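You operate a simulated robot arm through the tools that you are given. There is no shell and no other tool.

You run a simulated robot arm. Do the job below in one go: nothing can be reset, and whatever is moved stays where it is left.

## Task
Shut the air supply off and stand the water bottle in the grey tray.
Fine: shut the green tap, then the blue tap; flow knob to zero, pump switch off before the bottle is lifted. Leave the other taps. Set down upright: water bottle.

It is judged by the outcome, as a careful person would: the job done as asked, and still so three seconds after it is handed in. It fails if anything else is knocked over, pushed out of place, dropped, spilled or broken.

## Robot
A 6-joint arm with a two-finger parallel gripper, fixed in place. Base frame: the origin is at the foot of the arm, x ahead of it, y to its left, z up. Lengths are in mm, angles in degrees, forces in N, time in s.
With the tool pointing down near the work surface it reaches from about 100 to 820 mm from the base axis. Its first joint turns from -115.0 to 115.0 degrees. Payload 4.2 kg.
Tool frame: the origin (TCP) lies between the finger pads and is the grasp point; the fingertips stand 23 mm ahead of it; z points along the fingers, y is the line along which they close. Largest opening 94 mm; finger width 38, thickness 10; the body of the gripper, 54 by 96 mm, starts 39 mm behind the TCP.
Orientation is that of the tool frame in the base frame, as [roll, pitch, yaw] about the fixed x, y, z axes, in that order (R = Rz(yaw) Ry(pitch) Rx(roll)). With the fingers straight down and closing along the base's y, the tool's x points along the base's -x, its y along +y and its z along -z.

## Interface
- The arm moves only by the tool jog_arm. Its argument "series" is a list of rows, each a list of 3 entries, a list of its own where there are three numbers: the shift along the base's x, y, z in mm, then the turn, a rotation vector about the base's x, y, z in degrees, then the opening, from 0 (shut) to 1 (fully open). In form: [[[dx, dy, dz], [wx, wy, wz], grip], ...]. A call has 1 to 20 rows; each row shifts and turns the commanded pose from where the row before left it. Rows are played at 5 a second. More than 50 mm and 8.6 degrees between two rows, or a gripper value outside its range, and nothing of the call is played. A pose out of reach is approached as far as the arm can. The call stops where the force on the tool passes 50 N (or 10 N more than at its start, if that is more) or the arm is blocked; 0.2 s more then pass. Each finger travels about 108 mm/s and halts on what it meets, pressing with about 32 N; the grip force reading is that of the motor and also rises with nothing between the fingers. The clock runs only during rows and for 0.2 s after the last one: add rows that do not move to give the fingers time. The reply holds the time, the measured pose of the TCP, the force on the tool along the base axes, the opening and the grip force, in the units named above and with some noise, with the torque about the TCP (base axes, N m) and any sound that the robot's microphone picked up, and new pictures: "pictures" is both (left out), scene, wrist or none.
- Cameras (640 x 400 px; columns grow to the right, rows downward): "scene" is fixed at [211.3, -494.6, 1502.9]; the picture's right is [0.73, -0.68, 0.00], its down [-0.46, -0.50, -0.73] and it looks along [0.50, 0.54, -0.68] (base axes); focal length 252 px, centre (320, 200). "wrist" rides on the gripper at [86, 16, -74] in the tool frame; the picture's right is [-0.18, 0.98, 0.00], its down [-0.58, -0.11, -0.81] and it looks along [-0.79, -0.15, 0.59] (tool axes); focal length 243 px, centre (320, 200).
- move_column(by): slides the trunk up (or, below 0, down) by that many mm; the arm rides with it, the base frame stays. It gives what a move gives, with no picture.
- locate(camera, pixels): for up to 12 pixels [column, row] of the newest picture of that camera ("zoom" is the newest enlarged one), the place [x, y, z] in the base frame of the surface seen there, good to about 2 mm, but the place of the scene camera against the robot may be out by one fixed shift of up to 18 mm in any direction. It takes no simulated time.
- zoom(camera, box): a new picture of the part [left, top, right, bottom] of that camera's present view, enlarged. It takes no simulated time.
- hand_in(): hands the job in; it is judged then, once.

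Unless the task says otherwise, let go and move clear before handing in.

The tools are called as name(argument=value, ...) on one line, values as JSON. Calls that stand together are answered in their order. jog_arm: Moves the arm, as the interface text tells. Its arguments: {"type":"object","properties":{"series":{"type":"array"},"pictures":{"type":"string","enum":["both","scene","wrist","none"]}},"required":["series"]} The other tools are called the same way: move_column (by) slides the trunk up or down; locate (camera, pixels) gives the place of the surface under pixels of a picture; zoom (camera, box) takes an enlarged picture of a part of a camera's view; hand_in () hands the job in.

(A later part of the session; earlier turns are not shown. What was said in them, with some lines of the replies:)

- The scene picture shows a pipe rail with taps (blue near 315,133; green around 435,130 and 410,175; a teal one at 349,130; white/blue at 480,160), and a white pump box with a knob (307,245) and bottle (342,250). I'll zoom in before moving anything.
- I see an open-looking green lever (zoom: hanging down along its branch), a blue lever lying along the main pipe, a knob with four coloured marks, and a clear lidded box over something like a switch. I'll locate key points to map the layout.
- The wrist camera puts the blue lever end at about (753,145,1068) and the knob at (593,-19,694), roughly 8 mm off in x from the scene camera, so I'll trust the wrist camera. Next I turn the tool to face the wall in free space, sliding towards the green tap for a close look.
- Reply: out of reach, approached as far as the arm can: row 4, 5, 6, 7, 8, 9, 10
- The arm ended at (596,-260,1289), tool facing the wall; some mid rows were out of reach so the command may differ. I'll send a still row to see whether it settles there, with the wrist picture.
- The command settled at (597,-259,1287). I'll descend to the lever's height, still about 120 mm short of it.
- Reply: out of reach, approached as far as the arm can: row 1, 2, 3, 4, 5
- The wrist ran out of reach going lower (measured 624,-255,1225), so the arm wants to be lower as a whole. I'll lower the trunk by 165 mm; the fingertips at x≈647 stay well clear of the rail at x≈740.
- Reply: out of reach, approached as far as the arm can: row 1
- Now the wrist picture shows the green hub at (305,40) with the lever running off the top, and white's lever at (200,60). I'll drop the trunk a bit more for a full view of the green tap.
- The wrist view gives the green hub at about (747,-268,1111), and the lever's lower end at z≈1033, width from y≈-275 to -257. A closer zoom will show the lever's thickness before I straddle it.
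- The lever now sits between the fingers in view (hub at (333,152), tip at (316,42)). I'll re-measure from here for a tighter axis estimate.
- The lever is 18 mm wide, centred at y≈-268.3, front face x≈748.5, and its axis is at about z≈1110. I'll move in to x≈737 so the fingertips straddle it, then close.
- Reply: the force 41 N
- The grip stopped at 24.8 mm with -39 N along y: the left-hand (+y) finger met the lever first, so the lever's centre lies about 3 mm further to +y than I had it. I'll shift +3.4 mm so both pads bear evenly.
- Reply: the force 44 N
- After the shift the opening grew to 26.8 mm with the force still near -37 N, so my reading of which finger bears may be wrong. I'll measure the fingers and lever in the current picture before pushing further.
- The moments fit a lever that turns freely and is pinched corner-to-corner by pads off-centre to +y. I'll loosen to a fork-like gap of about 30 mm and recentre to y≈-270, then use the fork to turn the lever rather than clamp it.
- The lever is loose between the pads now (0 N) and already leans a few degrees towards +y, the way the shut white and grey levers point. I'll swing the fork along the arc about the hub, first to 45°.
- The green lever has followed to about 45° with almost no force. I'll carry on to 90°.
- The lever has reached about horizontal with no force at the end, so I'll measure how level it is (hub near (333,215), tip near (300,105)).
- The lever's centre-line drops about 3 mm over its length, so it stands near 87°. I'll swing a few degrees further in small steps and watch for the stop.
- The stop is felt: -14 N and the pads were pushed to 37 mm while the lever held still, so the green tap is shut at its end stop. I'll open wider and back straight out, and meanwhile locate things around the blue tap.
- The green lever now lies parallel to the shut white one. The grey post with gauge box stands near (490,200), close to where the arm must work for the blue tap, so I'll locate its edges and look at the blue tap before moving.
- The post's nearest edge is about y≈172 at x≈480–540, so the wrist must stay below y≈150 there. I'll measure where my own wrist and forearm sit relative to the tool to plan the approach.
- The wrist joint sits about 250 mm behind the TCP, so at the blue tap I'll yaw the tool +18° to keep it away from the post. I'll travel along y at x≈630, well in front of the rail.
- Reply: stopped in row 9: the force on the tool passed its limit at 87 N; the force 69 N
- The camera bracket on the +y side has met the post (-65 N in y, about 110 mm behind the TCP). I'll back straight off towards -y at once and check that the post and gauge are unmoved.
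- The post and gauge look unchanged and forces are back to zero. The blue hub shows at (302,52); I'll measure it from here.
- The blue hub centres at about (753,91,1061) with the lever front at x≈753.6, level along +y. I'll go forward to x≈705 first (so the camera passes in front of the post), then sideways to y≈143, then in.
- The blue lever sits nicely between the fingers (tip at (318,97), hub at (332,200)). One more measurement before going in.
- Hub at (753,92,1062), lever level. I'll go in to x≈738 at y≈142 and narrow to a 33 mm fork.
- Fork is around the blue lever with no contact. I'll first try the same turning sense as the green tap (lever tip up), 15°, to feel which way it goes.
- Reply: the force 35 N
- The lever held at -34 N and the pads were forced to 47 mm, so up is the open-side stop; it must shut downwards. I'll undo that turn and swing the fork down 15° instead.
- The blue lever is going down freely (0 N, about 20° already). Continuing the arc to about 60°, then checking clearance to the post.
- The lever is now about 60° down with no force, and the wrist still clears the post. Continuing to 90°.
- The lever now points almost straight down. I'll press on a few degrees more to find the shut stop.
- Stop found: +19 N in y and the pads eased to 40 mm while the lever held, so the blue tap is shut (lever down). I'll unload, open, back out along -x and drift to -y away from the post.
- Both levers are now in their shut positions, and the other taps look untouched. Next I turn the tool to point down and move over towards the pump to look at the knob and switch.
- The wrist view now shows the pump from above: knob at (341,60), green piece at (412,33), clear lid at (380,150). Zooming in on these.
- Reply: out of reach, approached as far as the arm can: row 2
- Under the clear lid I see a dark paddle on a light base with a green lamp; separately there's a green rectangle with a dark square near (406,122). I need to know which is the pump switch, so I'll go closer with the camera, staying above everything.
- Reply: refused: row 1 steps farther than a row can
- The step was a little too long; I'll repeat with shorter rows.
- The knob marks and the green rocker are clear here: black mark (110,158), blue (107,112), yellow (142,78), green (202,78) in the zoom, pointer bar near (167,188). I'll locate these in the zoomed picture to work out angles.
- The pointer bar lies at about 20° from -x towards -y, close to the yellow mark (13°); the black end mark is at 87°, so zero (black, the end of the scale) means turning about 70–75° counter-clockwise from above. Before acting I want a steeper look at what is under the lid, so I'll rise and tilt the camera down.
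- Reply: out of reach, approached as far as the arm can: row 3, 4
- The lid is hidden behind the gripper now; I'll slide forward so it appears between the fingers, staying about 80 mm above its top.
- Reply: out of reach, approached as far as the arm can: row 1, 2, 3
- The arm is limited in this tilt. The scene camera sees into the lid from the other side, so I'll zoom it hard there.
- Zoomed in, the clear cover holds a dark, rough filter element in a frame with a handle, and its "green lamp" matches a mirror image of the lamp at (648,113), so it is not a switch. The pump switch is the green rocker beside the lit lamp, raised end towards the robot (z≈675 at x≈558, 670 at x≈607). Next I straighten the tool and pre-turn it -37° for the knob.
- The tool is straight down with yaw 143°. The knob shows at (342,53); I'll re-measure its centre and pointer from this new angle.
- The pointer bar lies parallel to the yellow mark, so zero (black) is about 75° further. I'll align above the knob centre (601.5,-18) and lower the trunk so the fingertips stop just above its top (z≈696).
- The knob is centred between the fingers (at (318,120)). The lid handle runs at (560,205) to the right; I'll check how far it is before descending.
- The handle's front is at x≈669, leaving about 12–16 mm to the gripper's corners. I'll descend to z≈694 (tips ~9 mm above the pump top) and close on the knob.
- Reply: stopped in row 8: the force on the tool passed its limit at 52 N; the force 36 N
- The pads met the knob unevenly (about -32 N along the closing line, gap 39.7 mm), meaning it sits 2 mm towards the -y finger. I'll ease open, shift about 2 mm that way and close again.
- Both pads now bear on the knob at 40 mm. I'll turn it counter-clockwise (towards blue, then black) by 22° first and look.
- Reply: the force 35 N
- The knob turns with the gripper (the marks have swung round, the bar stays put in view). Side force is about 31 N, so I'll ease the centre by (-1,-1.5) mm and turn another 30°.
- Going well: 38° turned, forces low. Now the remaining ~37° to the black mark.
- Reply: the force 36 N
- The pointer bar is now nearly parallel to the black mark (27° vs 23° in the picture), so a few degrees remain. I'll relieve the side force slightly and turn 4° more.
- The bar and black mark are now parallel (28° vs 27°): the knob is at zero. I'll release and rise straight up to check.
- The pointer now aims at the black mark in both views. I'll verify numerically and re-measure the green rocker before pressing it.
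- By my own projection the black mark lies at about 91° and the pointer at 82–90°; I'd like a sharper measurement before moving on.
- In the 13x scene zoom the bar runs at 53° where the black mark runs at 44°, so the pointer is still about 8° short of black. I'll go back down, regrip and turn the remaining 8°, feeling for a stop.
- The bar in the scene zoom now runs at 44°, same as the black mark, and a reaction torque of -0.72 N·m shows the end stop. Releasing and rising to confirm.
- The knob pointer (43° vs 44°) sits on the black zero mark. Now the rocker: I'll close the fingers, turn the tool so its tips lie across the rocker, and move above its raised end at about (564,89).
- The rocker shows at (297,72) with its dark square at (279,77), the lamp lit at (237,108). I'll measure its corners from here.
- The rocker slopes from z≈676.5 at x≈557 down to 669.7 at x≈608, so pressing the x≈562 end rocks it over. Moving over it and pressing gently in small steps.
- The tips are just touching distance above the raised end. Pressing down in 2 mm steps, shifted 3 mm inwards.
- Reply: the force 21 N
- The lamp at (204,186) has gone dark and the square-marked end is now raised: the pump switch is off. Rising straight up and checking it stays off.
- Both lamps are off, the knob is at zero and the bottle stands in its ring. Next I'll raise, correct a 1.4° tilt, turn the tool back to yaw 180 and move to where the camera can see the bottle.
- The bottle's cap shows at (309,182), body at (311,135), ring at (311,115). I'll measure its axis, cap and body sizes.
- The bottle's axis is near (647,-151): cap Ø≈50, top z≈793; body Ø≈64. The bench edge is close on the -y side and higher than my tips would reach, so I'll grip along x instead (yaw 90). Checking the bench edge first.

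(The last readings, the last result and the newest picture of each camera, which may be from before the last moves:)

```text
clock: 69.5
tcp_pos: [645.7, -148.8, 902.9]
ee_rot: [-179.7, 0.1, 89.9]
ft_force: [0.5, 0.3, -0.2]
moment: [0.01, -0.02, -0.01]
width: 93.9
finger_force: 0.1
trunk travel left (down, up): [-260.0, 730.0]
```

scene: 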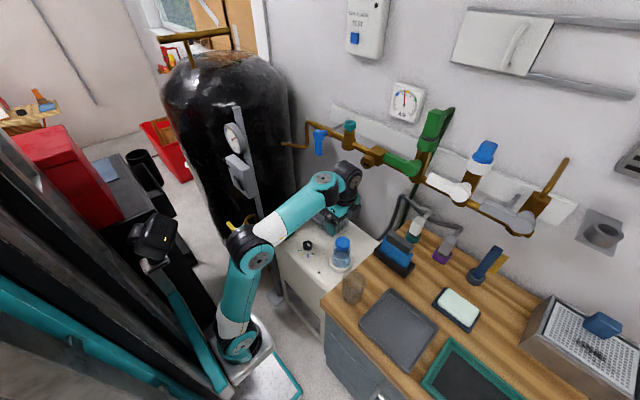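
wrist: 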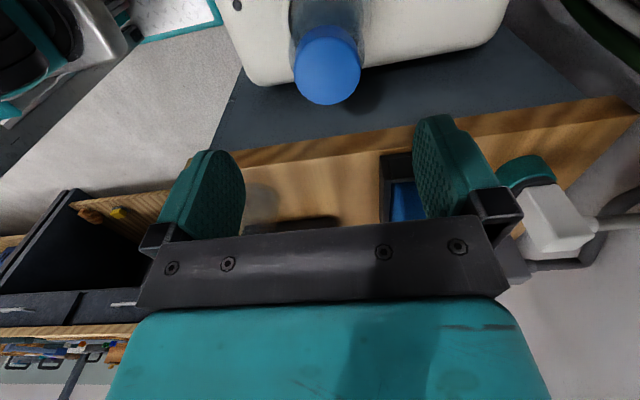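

From the +y side the cap shows at (328,65). Re-measuring its centre from this second angle.

locate(camera="wrist", pixels=[[328, 75], [296, 72], [359, 70], [328, 50], [328, 100], [310, 95], [345, 95], [328, 35], [328, 15], [295, 15], [362, 15], [330, 65]])

zoom(camera="wrist", box=[260, 0, 400, 120])

```text
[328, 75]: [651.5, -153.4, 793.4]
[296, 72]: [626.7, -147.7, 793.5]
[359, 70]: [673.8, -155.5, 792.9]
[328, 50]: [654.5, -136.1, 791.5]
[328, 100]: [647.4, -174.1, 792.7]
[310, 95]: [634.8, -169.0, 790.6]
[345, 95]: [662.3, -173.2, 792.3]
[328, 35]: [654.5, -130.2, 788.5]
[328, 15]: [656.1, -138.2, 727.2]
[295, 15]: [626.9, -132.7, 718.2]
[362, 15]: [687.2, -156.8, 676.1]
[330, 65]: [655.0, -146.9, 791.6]
```

```text
3.33 times, centred on (330, 60) of wrist
```

zoom: 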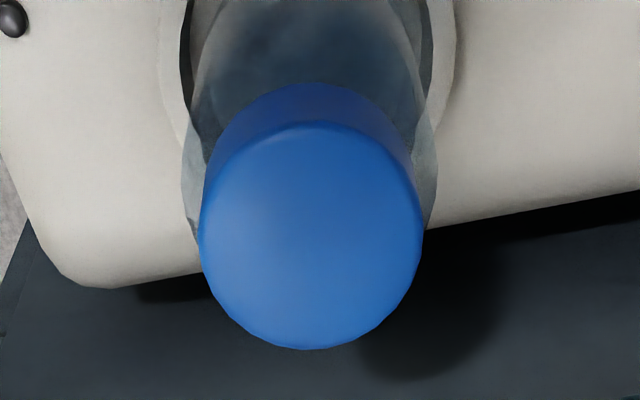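

The cap's centre is (650,-151.5), top z≈793, clear of the bench edge at y≈-250. I'll centre over it and descend so the fingers straddle the body, leaving ~10 mm between palm and cap.

jog_arm(series=[[[3.5, -2.7, 0], [0, 0, 0], 1], [[0, 0, -40], [0, 0, 0], 1], [[0, 0, -40], [0, 0, 0], 1], [[0, 0, -30], [0, 0, 0], 1], [[0, 0, -15], [0, 0, 0], 1], [[0, 0, -13], [0, 0, 0], 1], [[0, 0, 0], [0, 0, 0], 1]])

zoom(camera="scene", box=[290, 180, 400, 290])

```text
clock: 71.1
tcp_pos: [648.9, -152.2, 765.3]
ee_rot: [-179.7, 0.0, 89.8]
ft_force: [-0.3, -0.8, 0.5]
moment: [-0.03, 0.03, 0.02]
width: 94.0
finger_force: 0.0
trunk travel left (down, up): [-260.0, 730.0]
```

scene: 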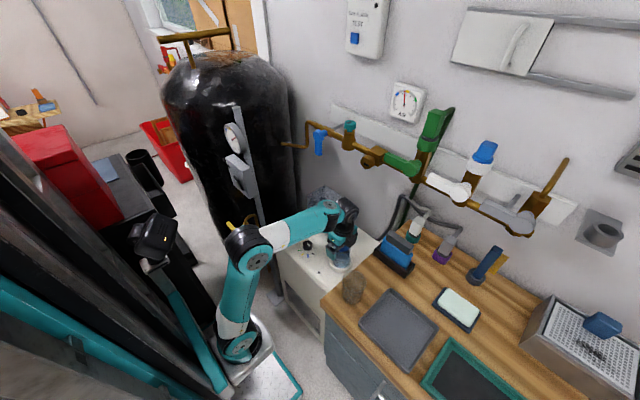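
wrist: 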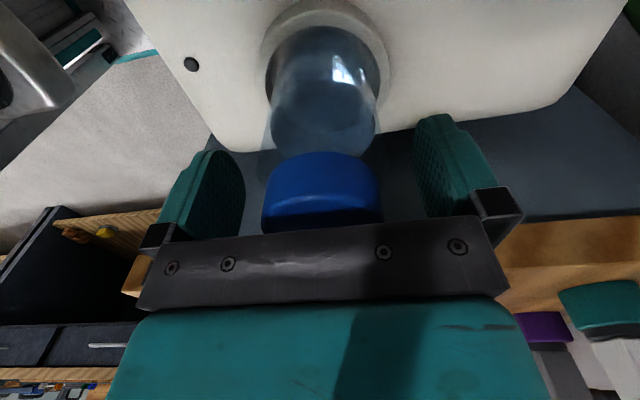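

```text
3.64 times, centred on (345, 235) of scene
```

zoom: 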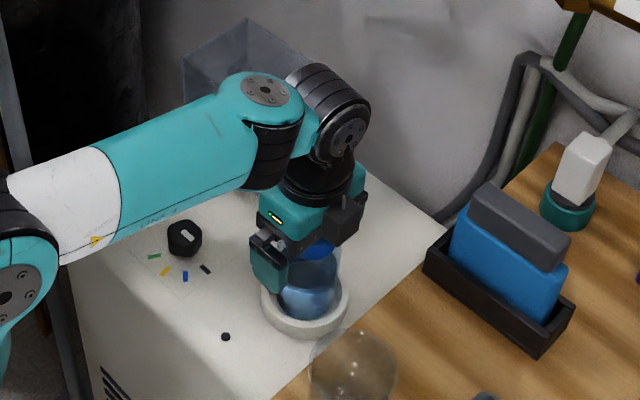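

The cap sits centrally between the fingers. Closing gradually onto the body.

jog_arm(series=[[[0, 0, 0], [0, 0, 0], 0.85], [[0, 0, 0], [0, 0, 0], 0.75], [[0, 0, 0], [0, 0, 0], 0.7], [[0, 0, 0], [0, 0, 0], 0.66], [[0, 0, 0], [0, 0, 0], 0.62], [[0, 0, 0], [0, 0, 0], 0.6]], pictures="wrist")

```text
clock: 72.5
tcp_pos: [650.1, -152.7, 766.1]
ee_rot: [-179.8, 0.1, 89.9]
ft_force: [1.4, -1.0, 0.1]
moment: [0.0, -0.17, -0.01]
width: 63.2
finger_force: 32.0
trunk travel left (down, up): [-260.0, 730.0]
```

wrist: 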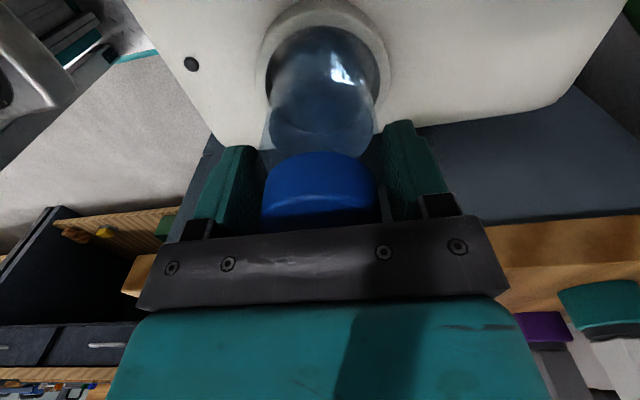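

The body is held at 63.2 mm with a firm, balanced grip. Lifting slowly out of the ring first.

jog_arm(series=[[[0, 0, 0], [0, 0, 0], 0.45], [[0, 0, 4], [0, 0, 0], 0.45], [[0, 0, 8], [0, 0, 0], 0.45], [[0, 0, 12], [0, 0, 0], 0.45], [[0, 0, 16], [0, 0, 0], 0.45], [[0, 0, 0], [0, 0, 0], 0.45]])

zoom(camera="scene", box=[290, 180, 400, 290])

```text
clock: 73.9
tcp_pos: [649.4, -151.6, 806.9]
ee_rot: [-179.8, 0.1, 89.9]
ft_force: [0.7, -0.3, -2.1]
moment: [0.01, 0.01, 0.04]
width: 63.4
finger_force: 31.9
trunk travel left (down, up): [-260.0, 730.0]
```

scene: 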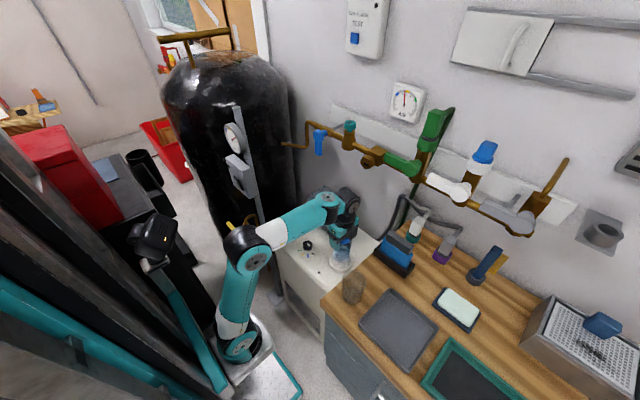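
wrist: 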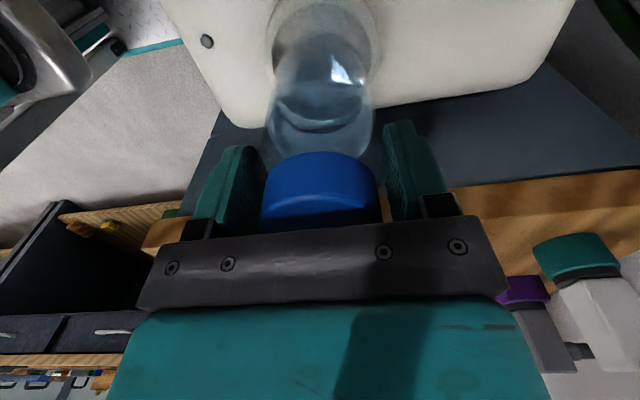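

```text
3.64 times, centred on (345, 235) of scene
```

zoom: 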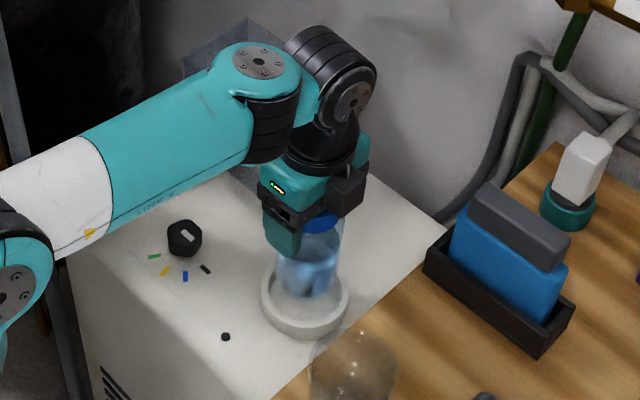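

The bottle is hanging straight (about 2 N) and clear of the ring. I'll raise a bit more, pull back in x away from the tap rail, then lift with the trunk so its base clears the glass on the bench.

jog_arm(series=[[[0, 0, 25], [0, 0, 0], 0.45], [[0, 0, 25], [0, 0, 0], 0.45], [[-25, 0, 10], [0, 0, 0], 0.45], [[-30, 0, 0], [0, 0, 0], 0.45], [[-30, 0, 0], [0, 0, 0], 0.45], [[-25, 0, 0], [0, 0, 0], 0.45], [[0, 0, 0], [0, 0, 0], 0.45]], pictures="none")

move_column(by=160)

jog_arm(series=[[[0, 0, 0], [0, 0, 0], 0.45]])

```text
clock: 75.5
tcp_pos: [537.5, -153.0, 865.6]
ee_rot: [-179.6, 0.1, 89.9]
ft_force: [-0.9, -0.7, -3.0]
moment: [-0.03, 0.04, 0.04]
width: 63.2
finger_force: 31.9
trunk travel left (down, up): [-260.0, 730.0]
```

```text
clock: 77.4
tcp_pos: [536.7, -153.5, 1025.2]
ee_rot: [-179.7, 0.1, 90.0]
ft_force: [0.7, -0.1, -1.9]
moment: [0.02, 0.0, -0.01]
width: 63.0
finger_force: 32.3
trunk travel left (down, up): [-420.0, 570.0]
```

```text
clock: 77.8
tcp_pos: [538.9, -153.2, 1026.3]
ee_rot: [-179.8, 0.1, 89.9]
ft_force: [-0.2, 0.4, -3.2]
moment: [0.02, 0.03, 0.04]
width: 63.3
finger_force: 32.2
trunk travel left (down, up): [-420.0, 570.0]
```

scene: 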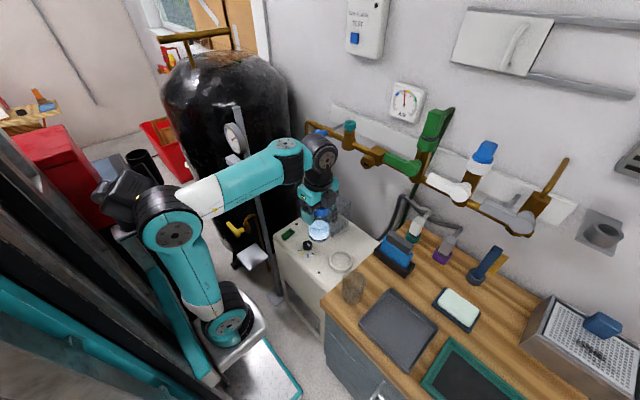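
wrist: 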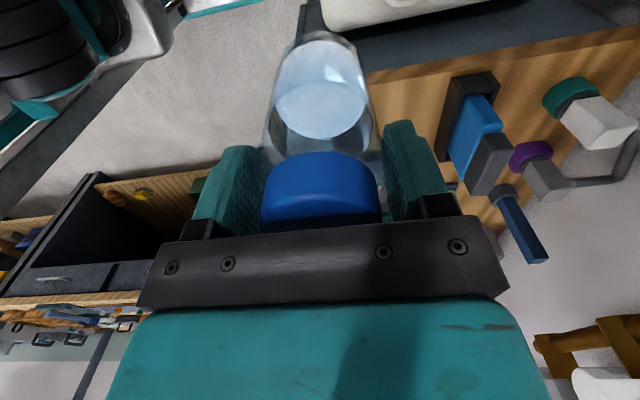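

The base of the bottle is now around z≈924, above everything on the bench. The wrist camera's view of the tray is blocked by the bottle, so I'll calibrate the scene camera against the knob marks I know and then locate the tray with it.

zoom(camera="scene", box=[280, 220, 340, 270])

zoom(camera="scene", box=[335, 255, 455, 385])

```text
8.00 times, centred on (310, 245) of scene
```

zoom: 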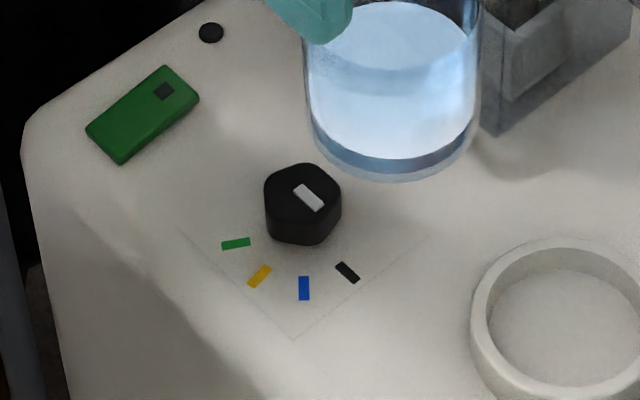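

```text
3.08 times, centred on (395, 320) of scene
```

zoom: 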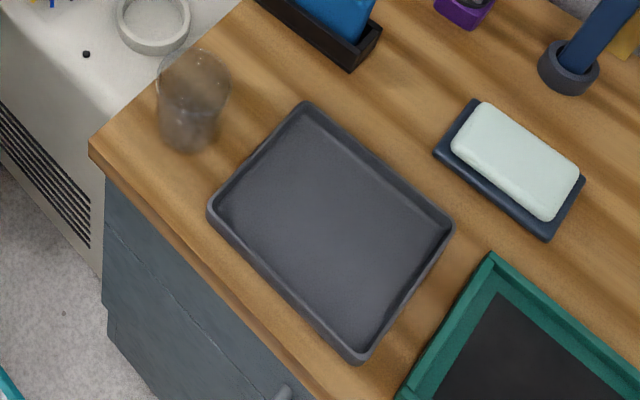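

The tray is clear in the zoom (corners near (210,210), (305,105), (452,225), (360,360)). Locating it along with the known marks for calibration.

locate(camera="zoom", pixels=[[330, 235], [235, 210], [305, 125], [425, 232], [352, 335], [212, 212], [305, 104], [450, 226], [360, 358], [190, 148], [195, 60], [160, 85]])

locate(camera="scene", pixels=[[299.5, 250.4], [302.4, 254.5], [308, 256], [313.5, 254], [296.3, 224], [290.4, 231.4], [319, 230], [330, 262], [349, 262]])

```text
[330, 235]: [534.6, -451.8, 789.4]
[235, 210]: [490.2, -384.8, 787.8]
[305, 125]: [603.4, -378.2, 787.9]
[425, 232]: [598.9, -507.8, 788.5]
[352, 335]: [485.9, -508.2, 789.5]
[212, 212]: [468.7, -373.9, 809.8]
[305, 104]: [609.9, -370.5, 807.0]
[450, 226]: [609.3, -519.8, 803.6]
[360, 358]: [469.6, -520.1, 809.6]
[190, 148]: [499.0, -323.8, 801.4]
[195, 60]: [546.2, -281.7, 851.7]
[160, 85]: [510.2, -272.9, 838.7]
```

```text
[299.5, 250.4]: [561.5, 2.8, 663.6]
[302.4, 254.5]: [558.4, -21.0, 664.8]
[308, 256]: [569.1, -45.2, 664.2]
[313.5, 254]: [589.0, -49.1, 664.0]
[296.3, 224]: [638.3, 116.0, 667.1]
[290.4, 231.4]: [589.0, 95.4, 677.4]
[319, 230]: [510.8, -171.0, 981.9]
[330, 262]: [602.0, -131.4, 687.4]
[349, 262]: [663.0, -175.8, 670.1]
```

Calibration gives the scene camera a shift of about (+9.5,-3.7,-3.7). So the tray floor is at z≈785, inner span about x 495–612, y -512…-382, centre (554,-447); glass top is ≈850, well below the bottle's base. Carrying the bottle over at this height.

jog_arm(series=[[[2, -30, 0], [0, 0, 0], 0.45], [[2, -38, 0], [0, 0, 0], 0.45], [[2, -38, 0], [0, 0, 0], 0.45], [[2, -38, 0], [0, 0, 0], 0.45], [[2, -38, 0], [0, 0, 0], 0.45], [[2, -38, 0], [0, 0, 0], 0.45], [[2, -38, 0], [0, 0, 0], 0.45], [[1, -35, 0], [0, 0, 0], 0.45], [[0, 0, 0], [0, 0, 0], 0.45]])

```text
clock: 79.8
tcp_pos: [552.9, -447.7, 1025.4]
ee_rot: [-179.7, 0.0, 89.9]
ft_force: [-0.1, 0.1, -2.7]
moment: [0.02, -0.04, -0.01]
width: 63.2
finger_force: 31.7
trunk travel left (down, up): [-420.0, 570.0]
```

scene: 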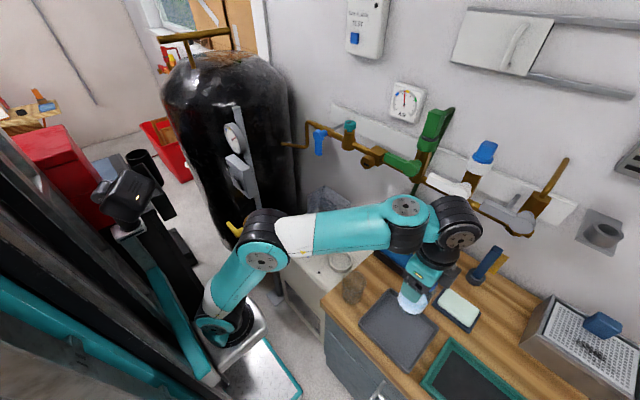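
wrist: 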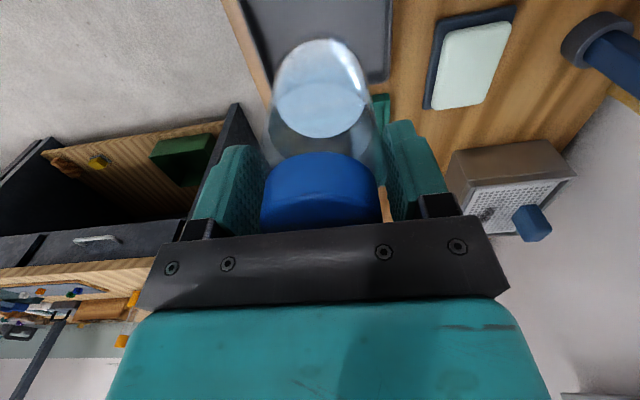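

Over the tray now: in the wrist view the tray surrounds the bottle, with its edges near (388,75) and (262,90). Measuring the tray directly with the wrist camera.

zoom(camera="wrist", box=[210, 0, 430, 140])

locate(camera="wrist", pixels=[[375, 60], [388, 30], [388, 70], [370, 78], [260, 20], [245, 10], [300, 20], [380, 10], [390, 10], [265, 75], [250, 50], [270, 110]])

```text
2.86 times, centred on (320, 70) of wrist
```

zoom: 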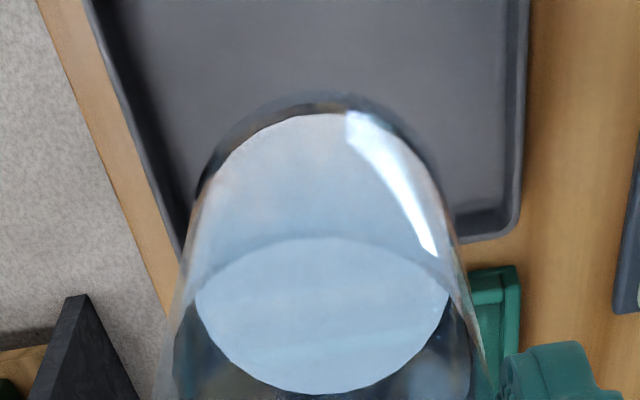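

```text
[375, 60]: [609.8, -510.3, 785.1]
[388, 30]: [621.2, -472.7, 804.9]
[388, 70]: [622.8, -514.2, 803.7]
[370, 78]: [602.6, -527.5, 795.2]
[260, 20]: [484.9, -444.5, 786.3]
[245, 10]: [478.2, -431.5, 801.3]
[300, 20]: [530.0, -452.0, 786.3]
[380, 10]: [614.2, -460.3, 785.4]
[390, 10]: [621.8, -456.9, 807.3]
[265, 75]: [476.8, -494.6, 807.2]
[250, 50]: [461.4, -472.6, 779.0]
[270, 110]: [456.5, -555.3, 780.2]
```

The tray floor is at z≈786 and its centre near (550,-449), so the bottle is well centred. Lowering with the trunk to leave about 10 mm, then feeling for the floor in small steps.

move_column(by=-122)

jog_arm(series=[[[-2, 0, 0], [0, 0, 0], 0.45], [[0, 0, 0], [0, 0, 0], 0.45]])

zoom(camera="scene", box=[340, 220, 480, 370])

```text
clock: 81.3
tcp_pos: [554.1, -447.3, 902.7]
ee_rot: [-179.7, 0.1, 89.9]
ft_force: [-0.5, -1.0, -2.1]
moment: [0.0, 0.01, -0.01]
width: 63.4
finger_force: 32.4
trunk travel left (down, up): [-298.0, 692.0]
```

```text
clock: 81.9
tcp_pos: [552.7, -447.3, 902.5]
ee_rot: [-179.7, 0.2, 89.9]
ft_force: [-0.2, -0.1, -2.7]
moment: [0.01, 0.0, -0.03]
width: 63.2
finger_force: 31.9
trunk travel left (down, up): [-298.0, 692.0]
```

scene: 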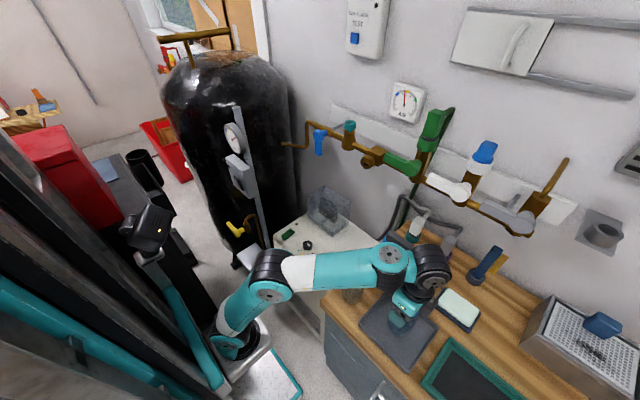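
wrist: 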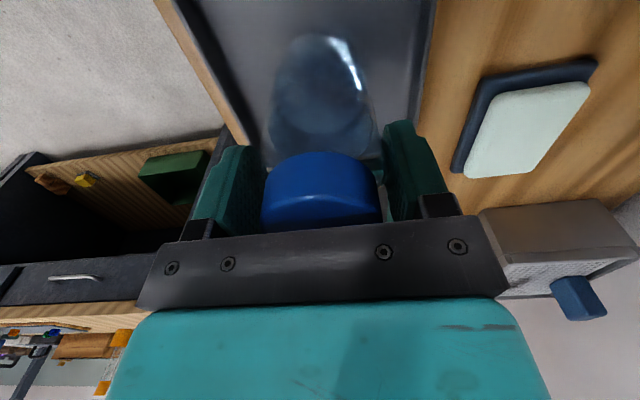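

```text
2.67 times, centred on (410, 295) of scene
```

zoom: 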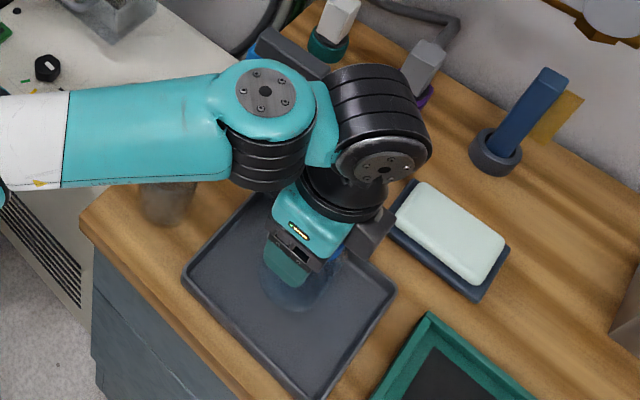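

The bottle is inside the tray's outline with nothing touching (-2.7 N is its weight). Creeping down.

jog_arm(series=[[[0, 0, -3], [0, 0, 0], 0.45], [[0, 0, -3], [0, 0, 0], 0.45], [[0, 0, -2], [0, 0, 0], 0.45], [[0, 0, 0], [0, 0, 0], 0.45]], pictures="none")

jog_arm(series=[[[0, 0, -2], [0, 0, 0], 0.45], [[0, 0, 0], [0, 0, 0], 0.45]], pictures="none")

```text
clock: 82.9
tcp_pos: [551.6, -447.6, 894.7]
ee_rot: [-179.7, 0.0, 89.9]
ft_force: [0.8, -0.1, -2.4]
moment: [-0.01, 0.04, 0.01]
width: 63.3
finger_force: 32.0
trunk travel left (down, up): [-298.0, 692.0]
```

```text
clock: 83.5
tcp_pos: [552.2, -446.8, 892.6]
ee_rot: [-179.7, 0.0, 89.9]
ft_force: [0.2, -0.5, -2.6]
moment: [0.03, 0.03, -0.02]
width: 63.2
finger_force: 32.1
trunk travel left (down, up): [-298.0, 692.0]
```

Still just the bottle's weight at z≈892.6; continuing in 1.5 mm steps.

jog_arm(series=[[[0, 0, -1.5], [0, 0, 0], 0.45], [[0, 0, -1.5], [0, 0, 0], 0.45], [[0, 0, 0], [0, 0, 0], 0.45]], pictures="none")

jog_arm(series=[[[0, 0, -1.5], [0, 0, 0], 0.45], [[0, 0, 0], [0, 0, 0], 0.45]], pictures="wrist")

```text
clock: 84.3
tcp_pos: [552.3, -446.7, 890.5]
ee_rot: [-179.7, 0.2, 89.9]
ft_force: [0.3, -0.1, -2.2]
moment: [0.0, -0.01, -0.04]
width: 63.1
finger_force: 31.1
trunk travel left (down, up): [-298.0, 692.0]
```

```text
clock: 84.9
tcp_pos: [552.2, -446.8, 888.1]
ee_rot: [-179.6, 0.1, 89.9]
ft_force: [-0.3, -0.1, -2.6]
moment: [0.03, -0.02, -0.02]
width: 63.3
finger_force: 31.8
trunk travel left (down, up): [-298.0, 692.0]
```

wrist: 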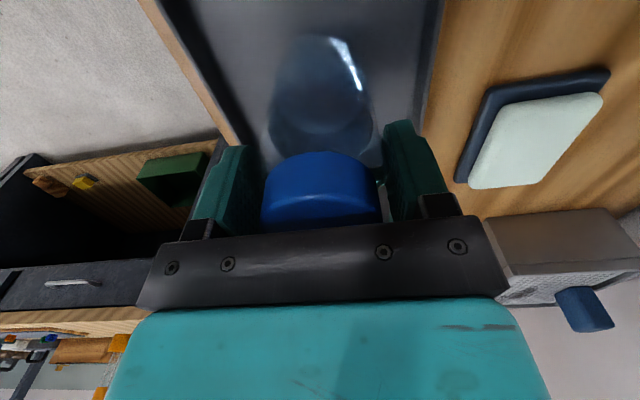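

No floor contact yet at z≈888; a few more small steps.

jog_arm(series=[[[0, 0, -1.5], [0, 0, 0], 0.45], [[0, 0, 0], [0, 0, 0], 0.45]], pictures="none")

jog_arm(series=[[[0, 0, -1.5], [0, 0, 0], 0.45], [[0, 0, 0], [0, 0, 0], 0.45]], pictures="none")

```text
clock: 85.5
tcp_pos: [550.8, -446.3, 887.0]
ee_rot: [-179.7, 0.0, 89.9]
ft_force: [-0.6, 0.3, -2.8]
moment: [0.02, 0.04, -0.01]
width: 63.1
finger_force: 32.2
trunk travel left (down, up): [-298.0, 692.0]
```

```text
clock: 86.1
tcp_pos: [552.2, -446.4, 886.7]
ee_rot: [-179.7, 0.0, 89.9]
ft_force: [-0.4, 0.1, -2.2]
moment: [0.0, -0.02, -0.04]
width: 63.4
finger_force: 32.6
trunk travel left (down, up): [-298.0, 692.0]
```

Still weight only. Continuing down gently.

jog_arm(series=[[[0, 0, -1], [0, 0, 0], 0.45], [[0, 0, -1], [0, 0, 0], 0.45], [[0, 0, 0], [0, 0, 0], 0.45]], pictures="none")

jog_arm(series=[[[0, 0, -1], [0, 0, 0], 0.45], [[0, 0, 0], [0, 0, 0], 0.45]], pictures="wrist")

```text
clock: 86.9
tcp_pos: [551.8, -445.8, 884.2]
ee_rot: [-179.8, 0.1, 90.0]
ft_force: [-0.8, -0.9, 1.8]
moment: [-0.16, -0.05, -0.05]
width: 63.2
finger_force: 32.4
trunk travel left (down, up): [-298.0, 692.0]
```

```text
clock: 87.5
tcp_pos: [552.2, -446.9, 883.4]
ee_rot: [-179.8, 0.2, 90.0]
ft_force: [2.7, 2.4, 9.9]
moment: [0.44, -0.72, 0.06]
width: 63.4
finger_force: 32.1
trunk travel left (down, up): [-298.0, 692.0]
```

wrist: 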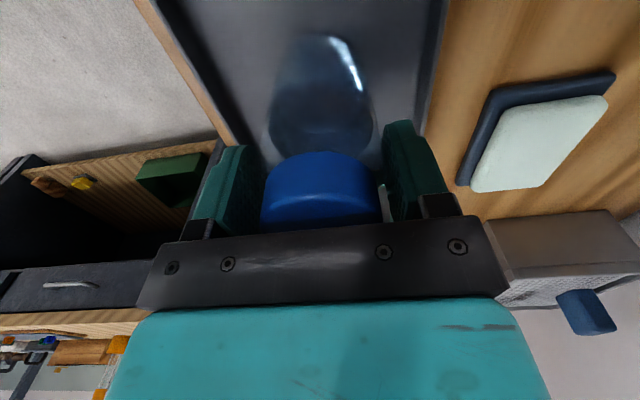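

The bottle has touched the tray floor (Fz rose to +9.9 N). I'll ease the pressure by about 0.7 mm and open the fingers slowly.

jog_arm(series=[[[0, 0, 0.7], [0, 0, 0], 0.45], [[0, 0, 0], [0, 0, 0], 0.6], [[0, 0, 0], [0, 0, 0], 0.66], [[0, 0, 0], [0, 0, 0], 0.69], [[0, 0, 0], [0, 0, 0], 0.73], [[0, 0, 0], [0, 0, 0], 0.8], [[0, 0, 0], [0, 0, 0], 0.9], [[0, 0, 0], [0, 0, 0], 1.0], [[0, 0, 0], [0, 0, 0], 1.0]])

zoom(camera="scene", box=[340, 220, 480, 370])

```text
clock: 89.5
tcp_pos: [551.5, -447.2, 883.6]
ee_rot: [-179.8, 0.2, 89.9]
ft_force: [0.1, 0.2, 0.0]
moment: [0.03, 0.01, -0.05]
width: 94.0
finger_force: 0.0
trunk travel left (down, up): [-298.0, 692.0]
```

scene: 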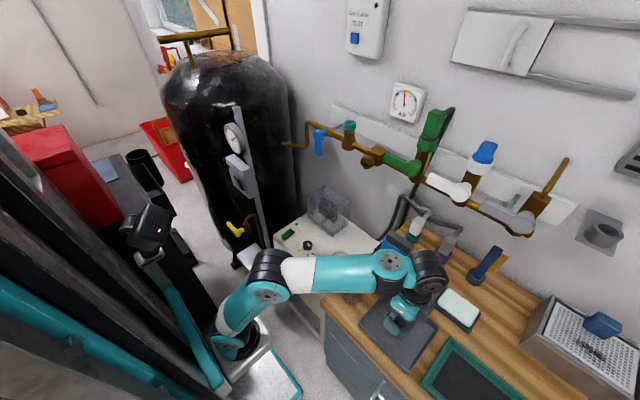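
wrist: 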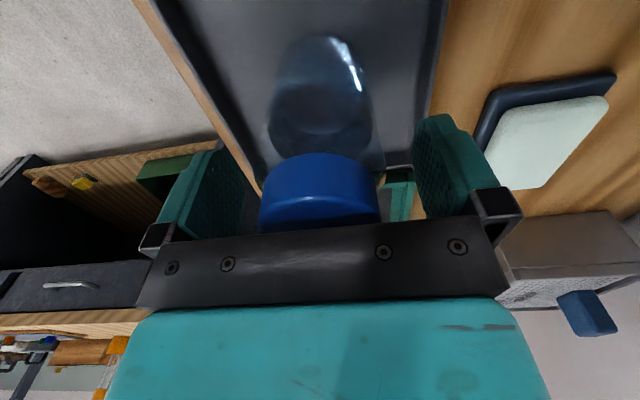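

```text
2.67 times, centred on (410, 295) of scene
```

zoom: 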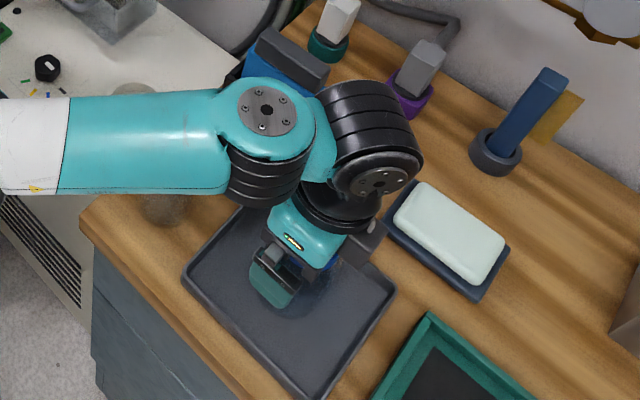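

The bottle stands by itself and the readings are at zero. Rising straight up, then moving clear.

jog_arm(series=[[[0, 0, 8], [0, 0, 0], 1], [[0, 0, 20], [0, 0, 0], 1], [[0, 0, 40], [0, 0, 0], 1], [[0, 0, 45], [0, 0, 0], 1], [[0, 0, 45], [0, 0, 0], 1], [[0, 0, 0], [0, 0, 0], 1]])

zoom(camera="wrist", box=[220, 0, 440, 220])

```text
clock: 90.9
tcp_pos: [534.8, -430.1, 991.1]
ee_rot: [-179.9, 0.0, 90.0]
ft_force: [-0.9, -0.6, -0.2]
moment: [-0.01, 0.02, 0.01]
width: 94.3
finger_force: 0.1
out of reach, approached as far as the arm can: row 4, 5
trunk travel left (down, up): [-298.0, 692.0]
```

scene: 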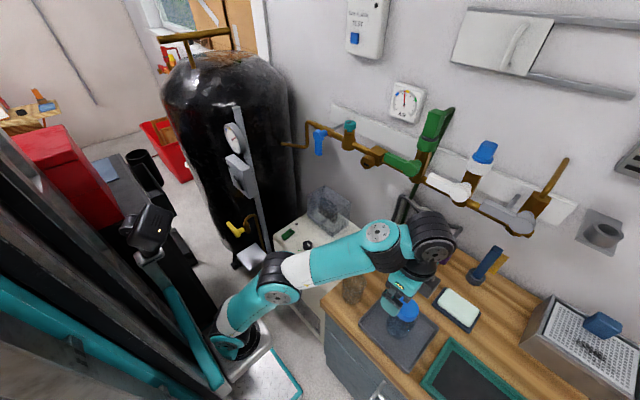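
wrist: 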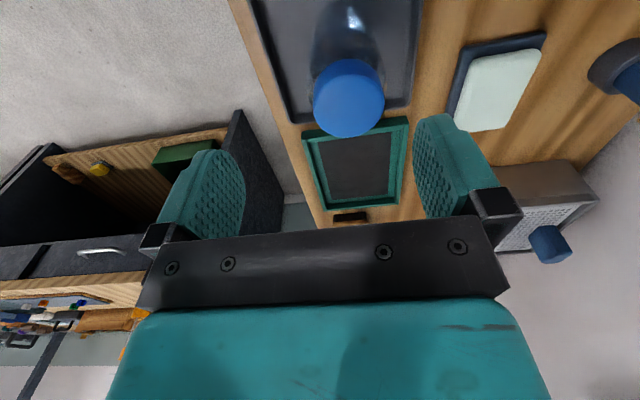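

```text
1.82 times, centred on (330, 110) of wrist
```

zoom: 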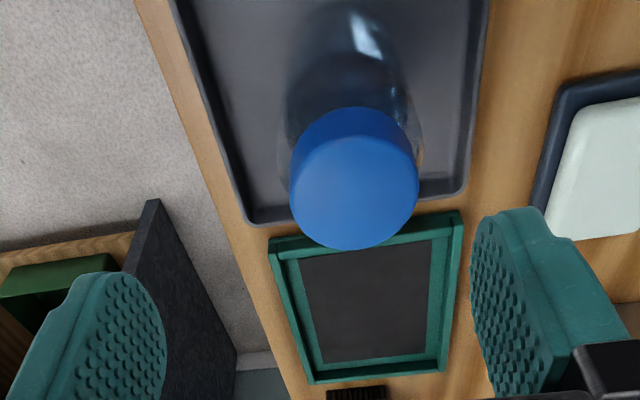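

The bottle stands upright inside the tray, and my fingertips (z≈968) are above its cap (≈911). I'll lift the trunk further to be well clear and check everything.

move_column(by=120)

jog_arm(series=[[[-15, 30, 0], [0, 0, 0], 1], [[-15, 40, 0], [0, 0, 0], 1], [[-15, 40, 0], [0, 0, 0], 1], [[0, 0, 0], [0, 0, 0], 1]])

zoom(camera="scene", box=[320, 220, 500, 400])

zoom(camera="scene", box=[280, 80, 560, 250])

zoom(camera="scene", box=[260, 190, 380, 290])

```text
clock: 92.4
tcp_pos: [533.3, -430.3, 1110.1]
ee_rot: [-179.8, 0.3, 90.0]
ft_force: [0.2, 0.5, 0.7]
moment: [-0.02, -0.01, 0.01]
width: 94.0
finger_force: 0.0
trunk travel left (down, up): [-418.0, 572.0]
```

```text
clock: 93.4
tcp_pos: [492.5, -319.9, 1109.8]
ee_rot: [-179.8, 0.2, 89.9]
ft_force: [0.0, 0.3, 0.1]
moment: [0.0, 0.02, 0.02]
width: 94.0
finger_force: 0.0
trunk travel left (down, up): [-418.0, 572.0]
```

scene: 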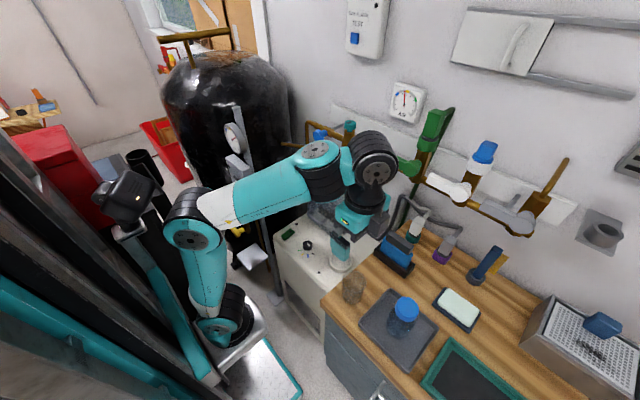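
wrist: 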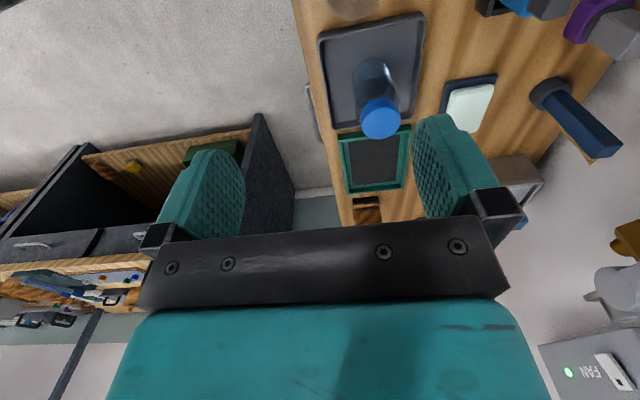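

```text
2.22 times, centred on (410, 310) of scene
```

zoom: 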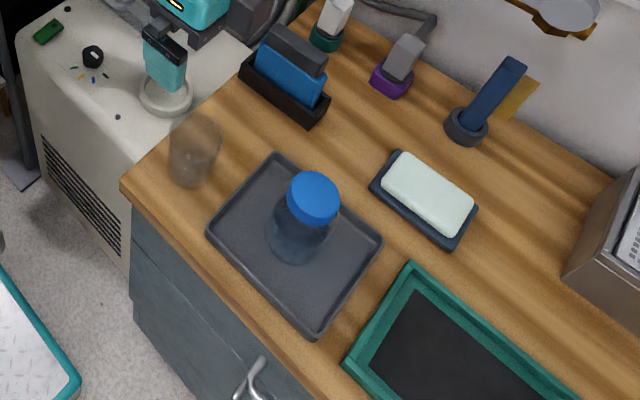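

```text
2.29 times, centred on (420, 165) of scene
```

zoom: 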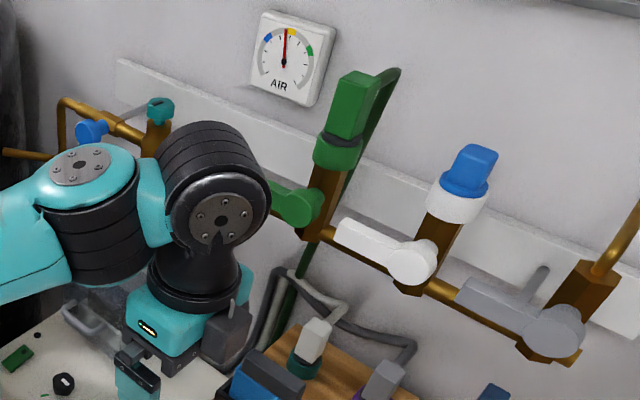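

```text
4.00 times, centred on (320, 240) of scene
```

zoom: 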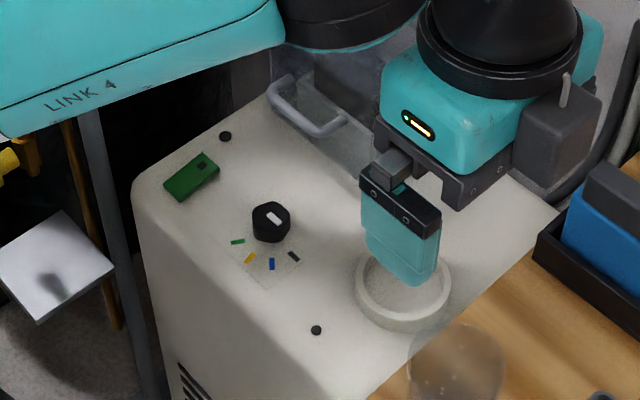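

The bottle stands upright in the grey tray; the glass, soap dish and other things on the bench are where they were. The knob is on black and both lamps are dark. My wrist hides the blue lever, so I'll step aside for a last look at the taps.

jog_arm(series=[[[0, -35, 0], [0, 0, 0], 1], [[0, -40, 0], [0, 0, 0], 1], [[-5, -40, 0], [0, 0, 0], 1], [[0, 0, 0], [0, 0, 0], 1], [[0, 0, 0], [0, 0, 0], 1]])

zoom(camera="scene", box=[280, 80, 440, 200])

zoom(camera="scene", box=[200, 90, 360, 290])

zoom(camera="scene", box=[340, 250, 460, 380])

```text
clock: 94.6
tcp_pos: [484.0, -435.0, 1109.4]
ee_rot: [-179.8, 0.2, 89.9]
ft_force: [-0.4, -0.4, -0.5]
moment: [0.0, 0.01, -0.01]
width: 94.0
finger_force: 0.1
trunk travel left (down, up): [-418.0, 572.0]
```

scene: 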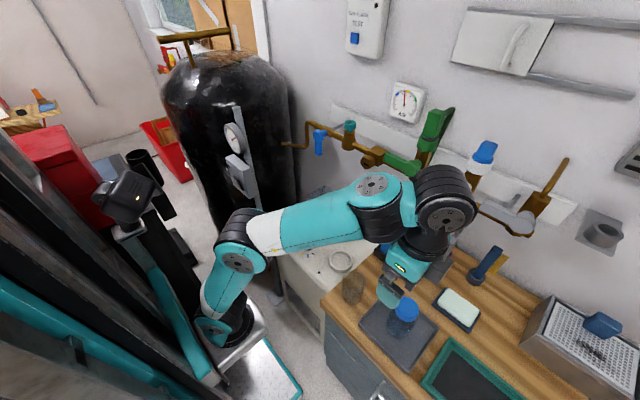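
wrist: 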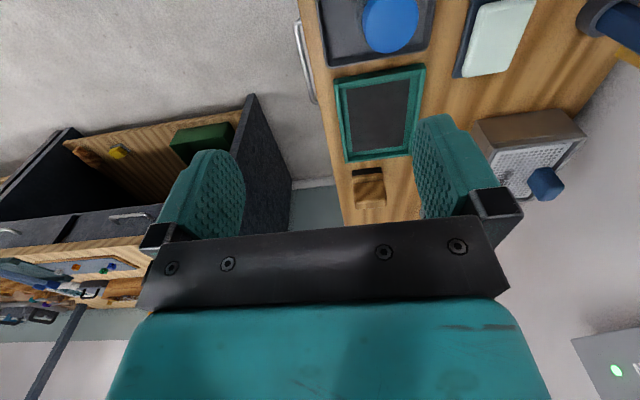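

```text
3.33 times, centred on (360, 140) of scene
```

zoom: 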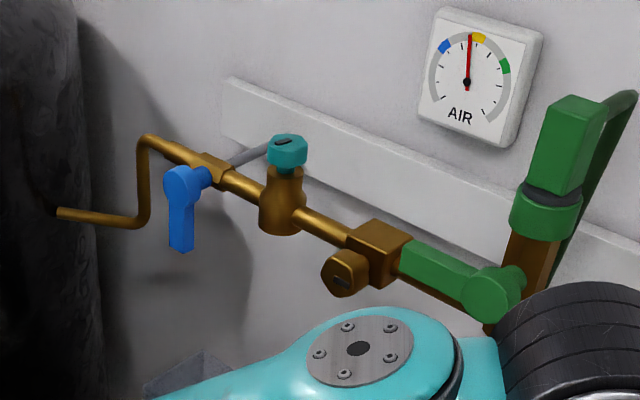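

```text
2.00 times, centred on (280, 190) of scene
```

zoom: 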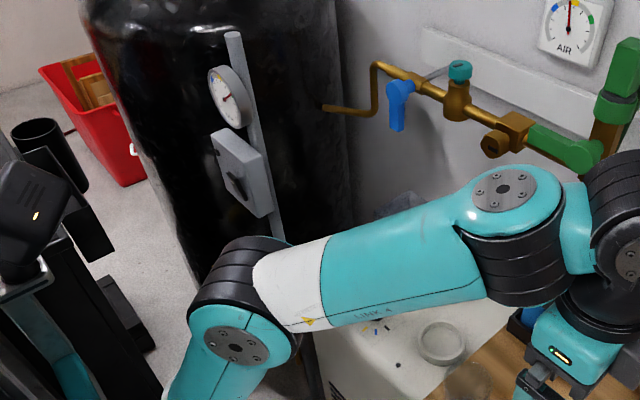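

```text
3.08 times, centred on (400, 315) of scene
```

zoom: 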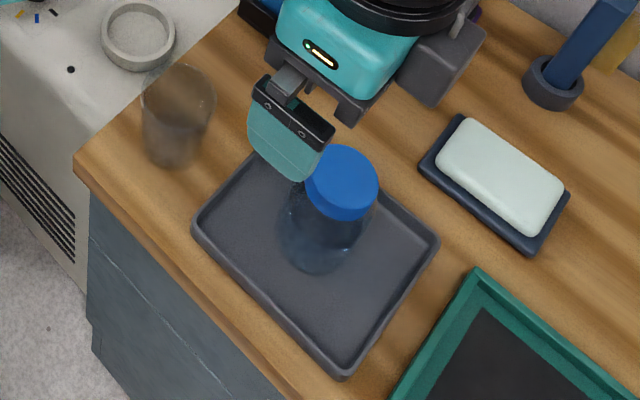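

Everything matches the job. The green lever lies along the rail at its stop, the blue lever hangs down at its stop, and the other taps are untouched. The knob is at zero, both pump lamps are out, and the bottle stands upright in the grey tray with the gripper about 175 mm above its cap. Handing in.

hand_in()

```text
The job is handed in.
```

The air supply is shut off and the water bottle is standing upright in the grey tray. I've handed the job in.

- **Taps:** I shut the green tap first, then the blue. Each was turned until it met its end stop. The other taps were not touched.
- **Pump:** The flow knob is on the black mark, which I took as zero because it is the end of the scale and the knob stops there. The green rocker on the pump had no label. I took it as the pump switch, and when I pressed it, its green lamp went out. The amber lamp near the bottle was out too in the next pictures. All of this was done before I lifted the bottle.
- **Bottle:** It is near the middle of the tray and the gripper is well clear. The glass, soap dish and other bench items look where they were.
- **One contact:** On the way to the blue tap, the wrist camera bumped the post that carries the tank gauge, with up to 87 N. I backed off at once, and the post and gauge look unmoved in the pictures.
- **AIR gauge:** The needle did not move during the job, so it does not confirm the shut-off. I am going by the tap positions and the stops I felt.
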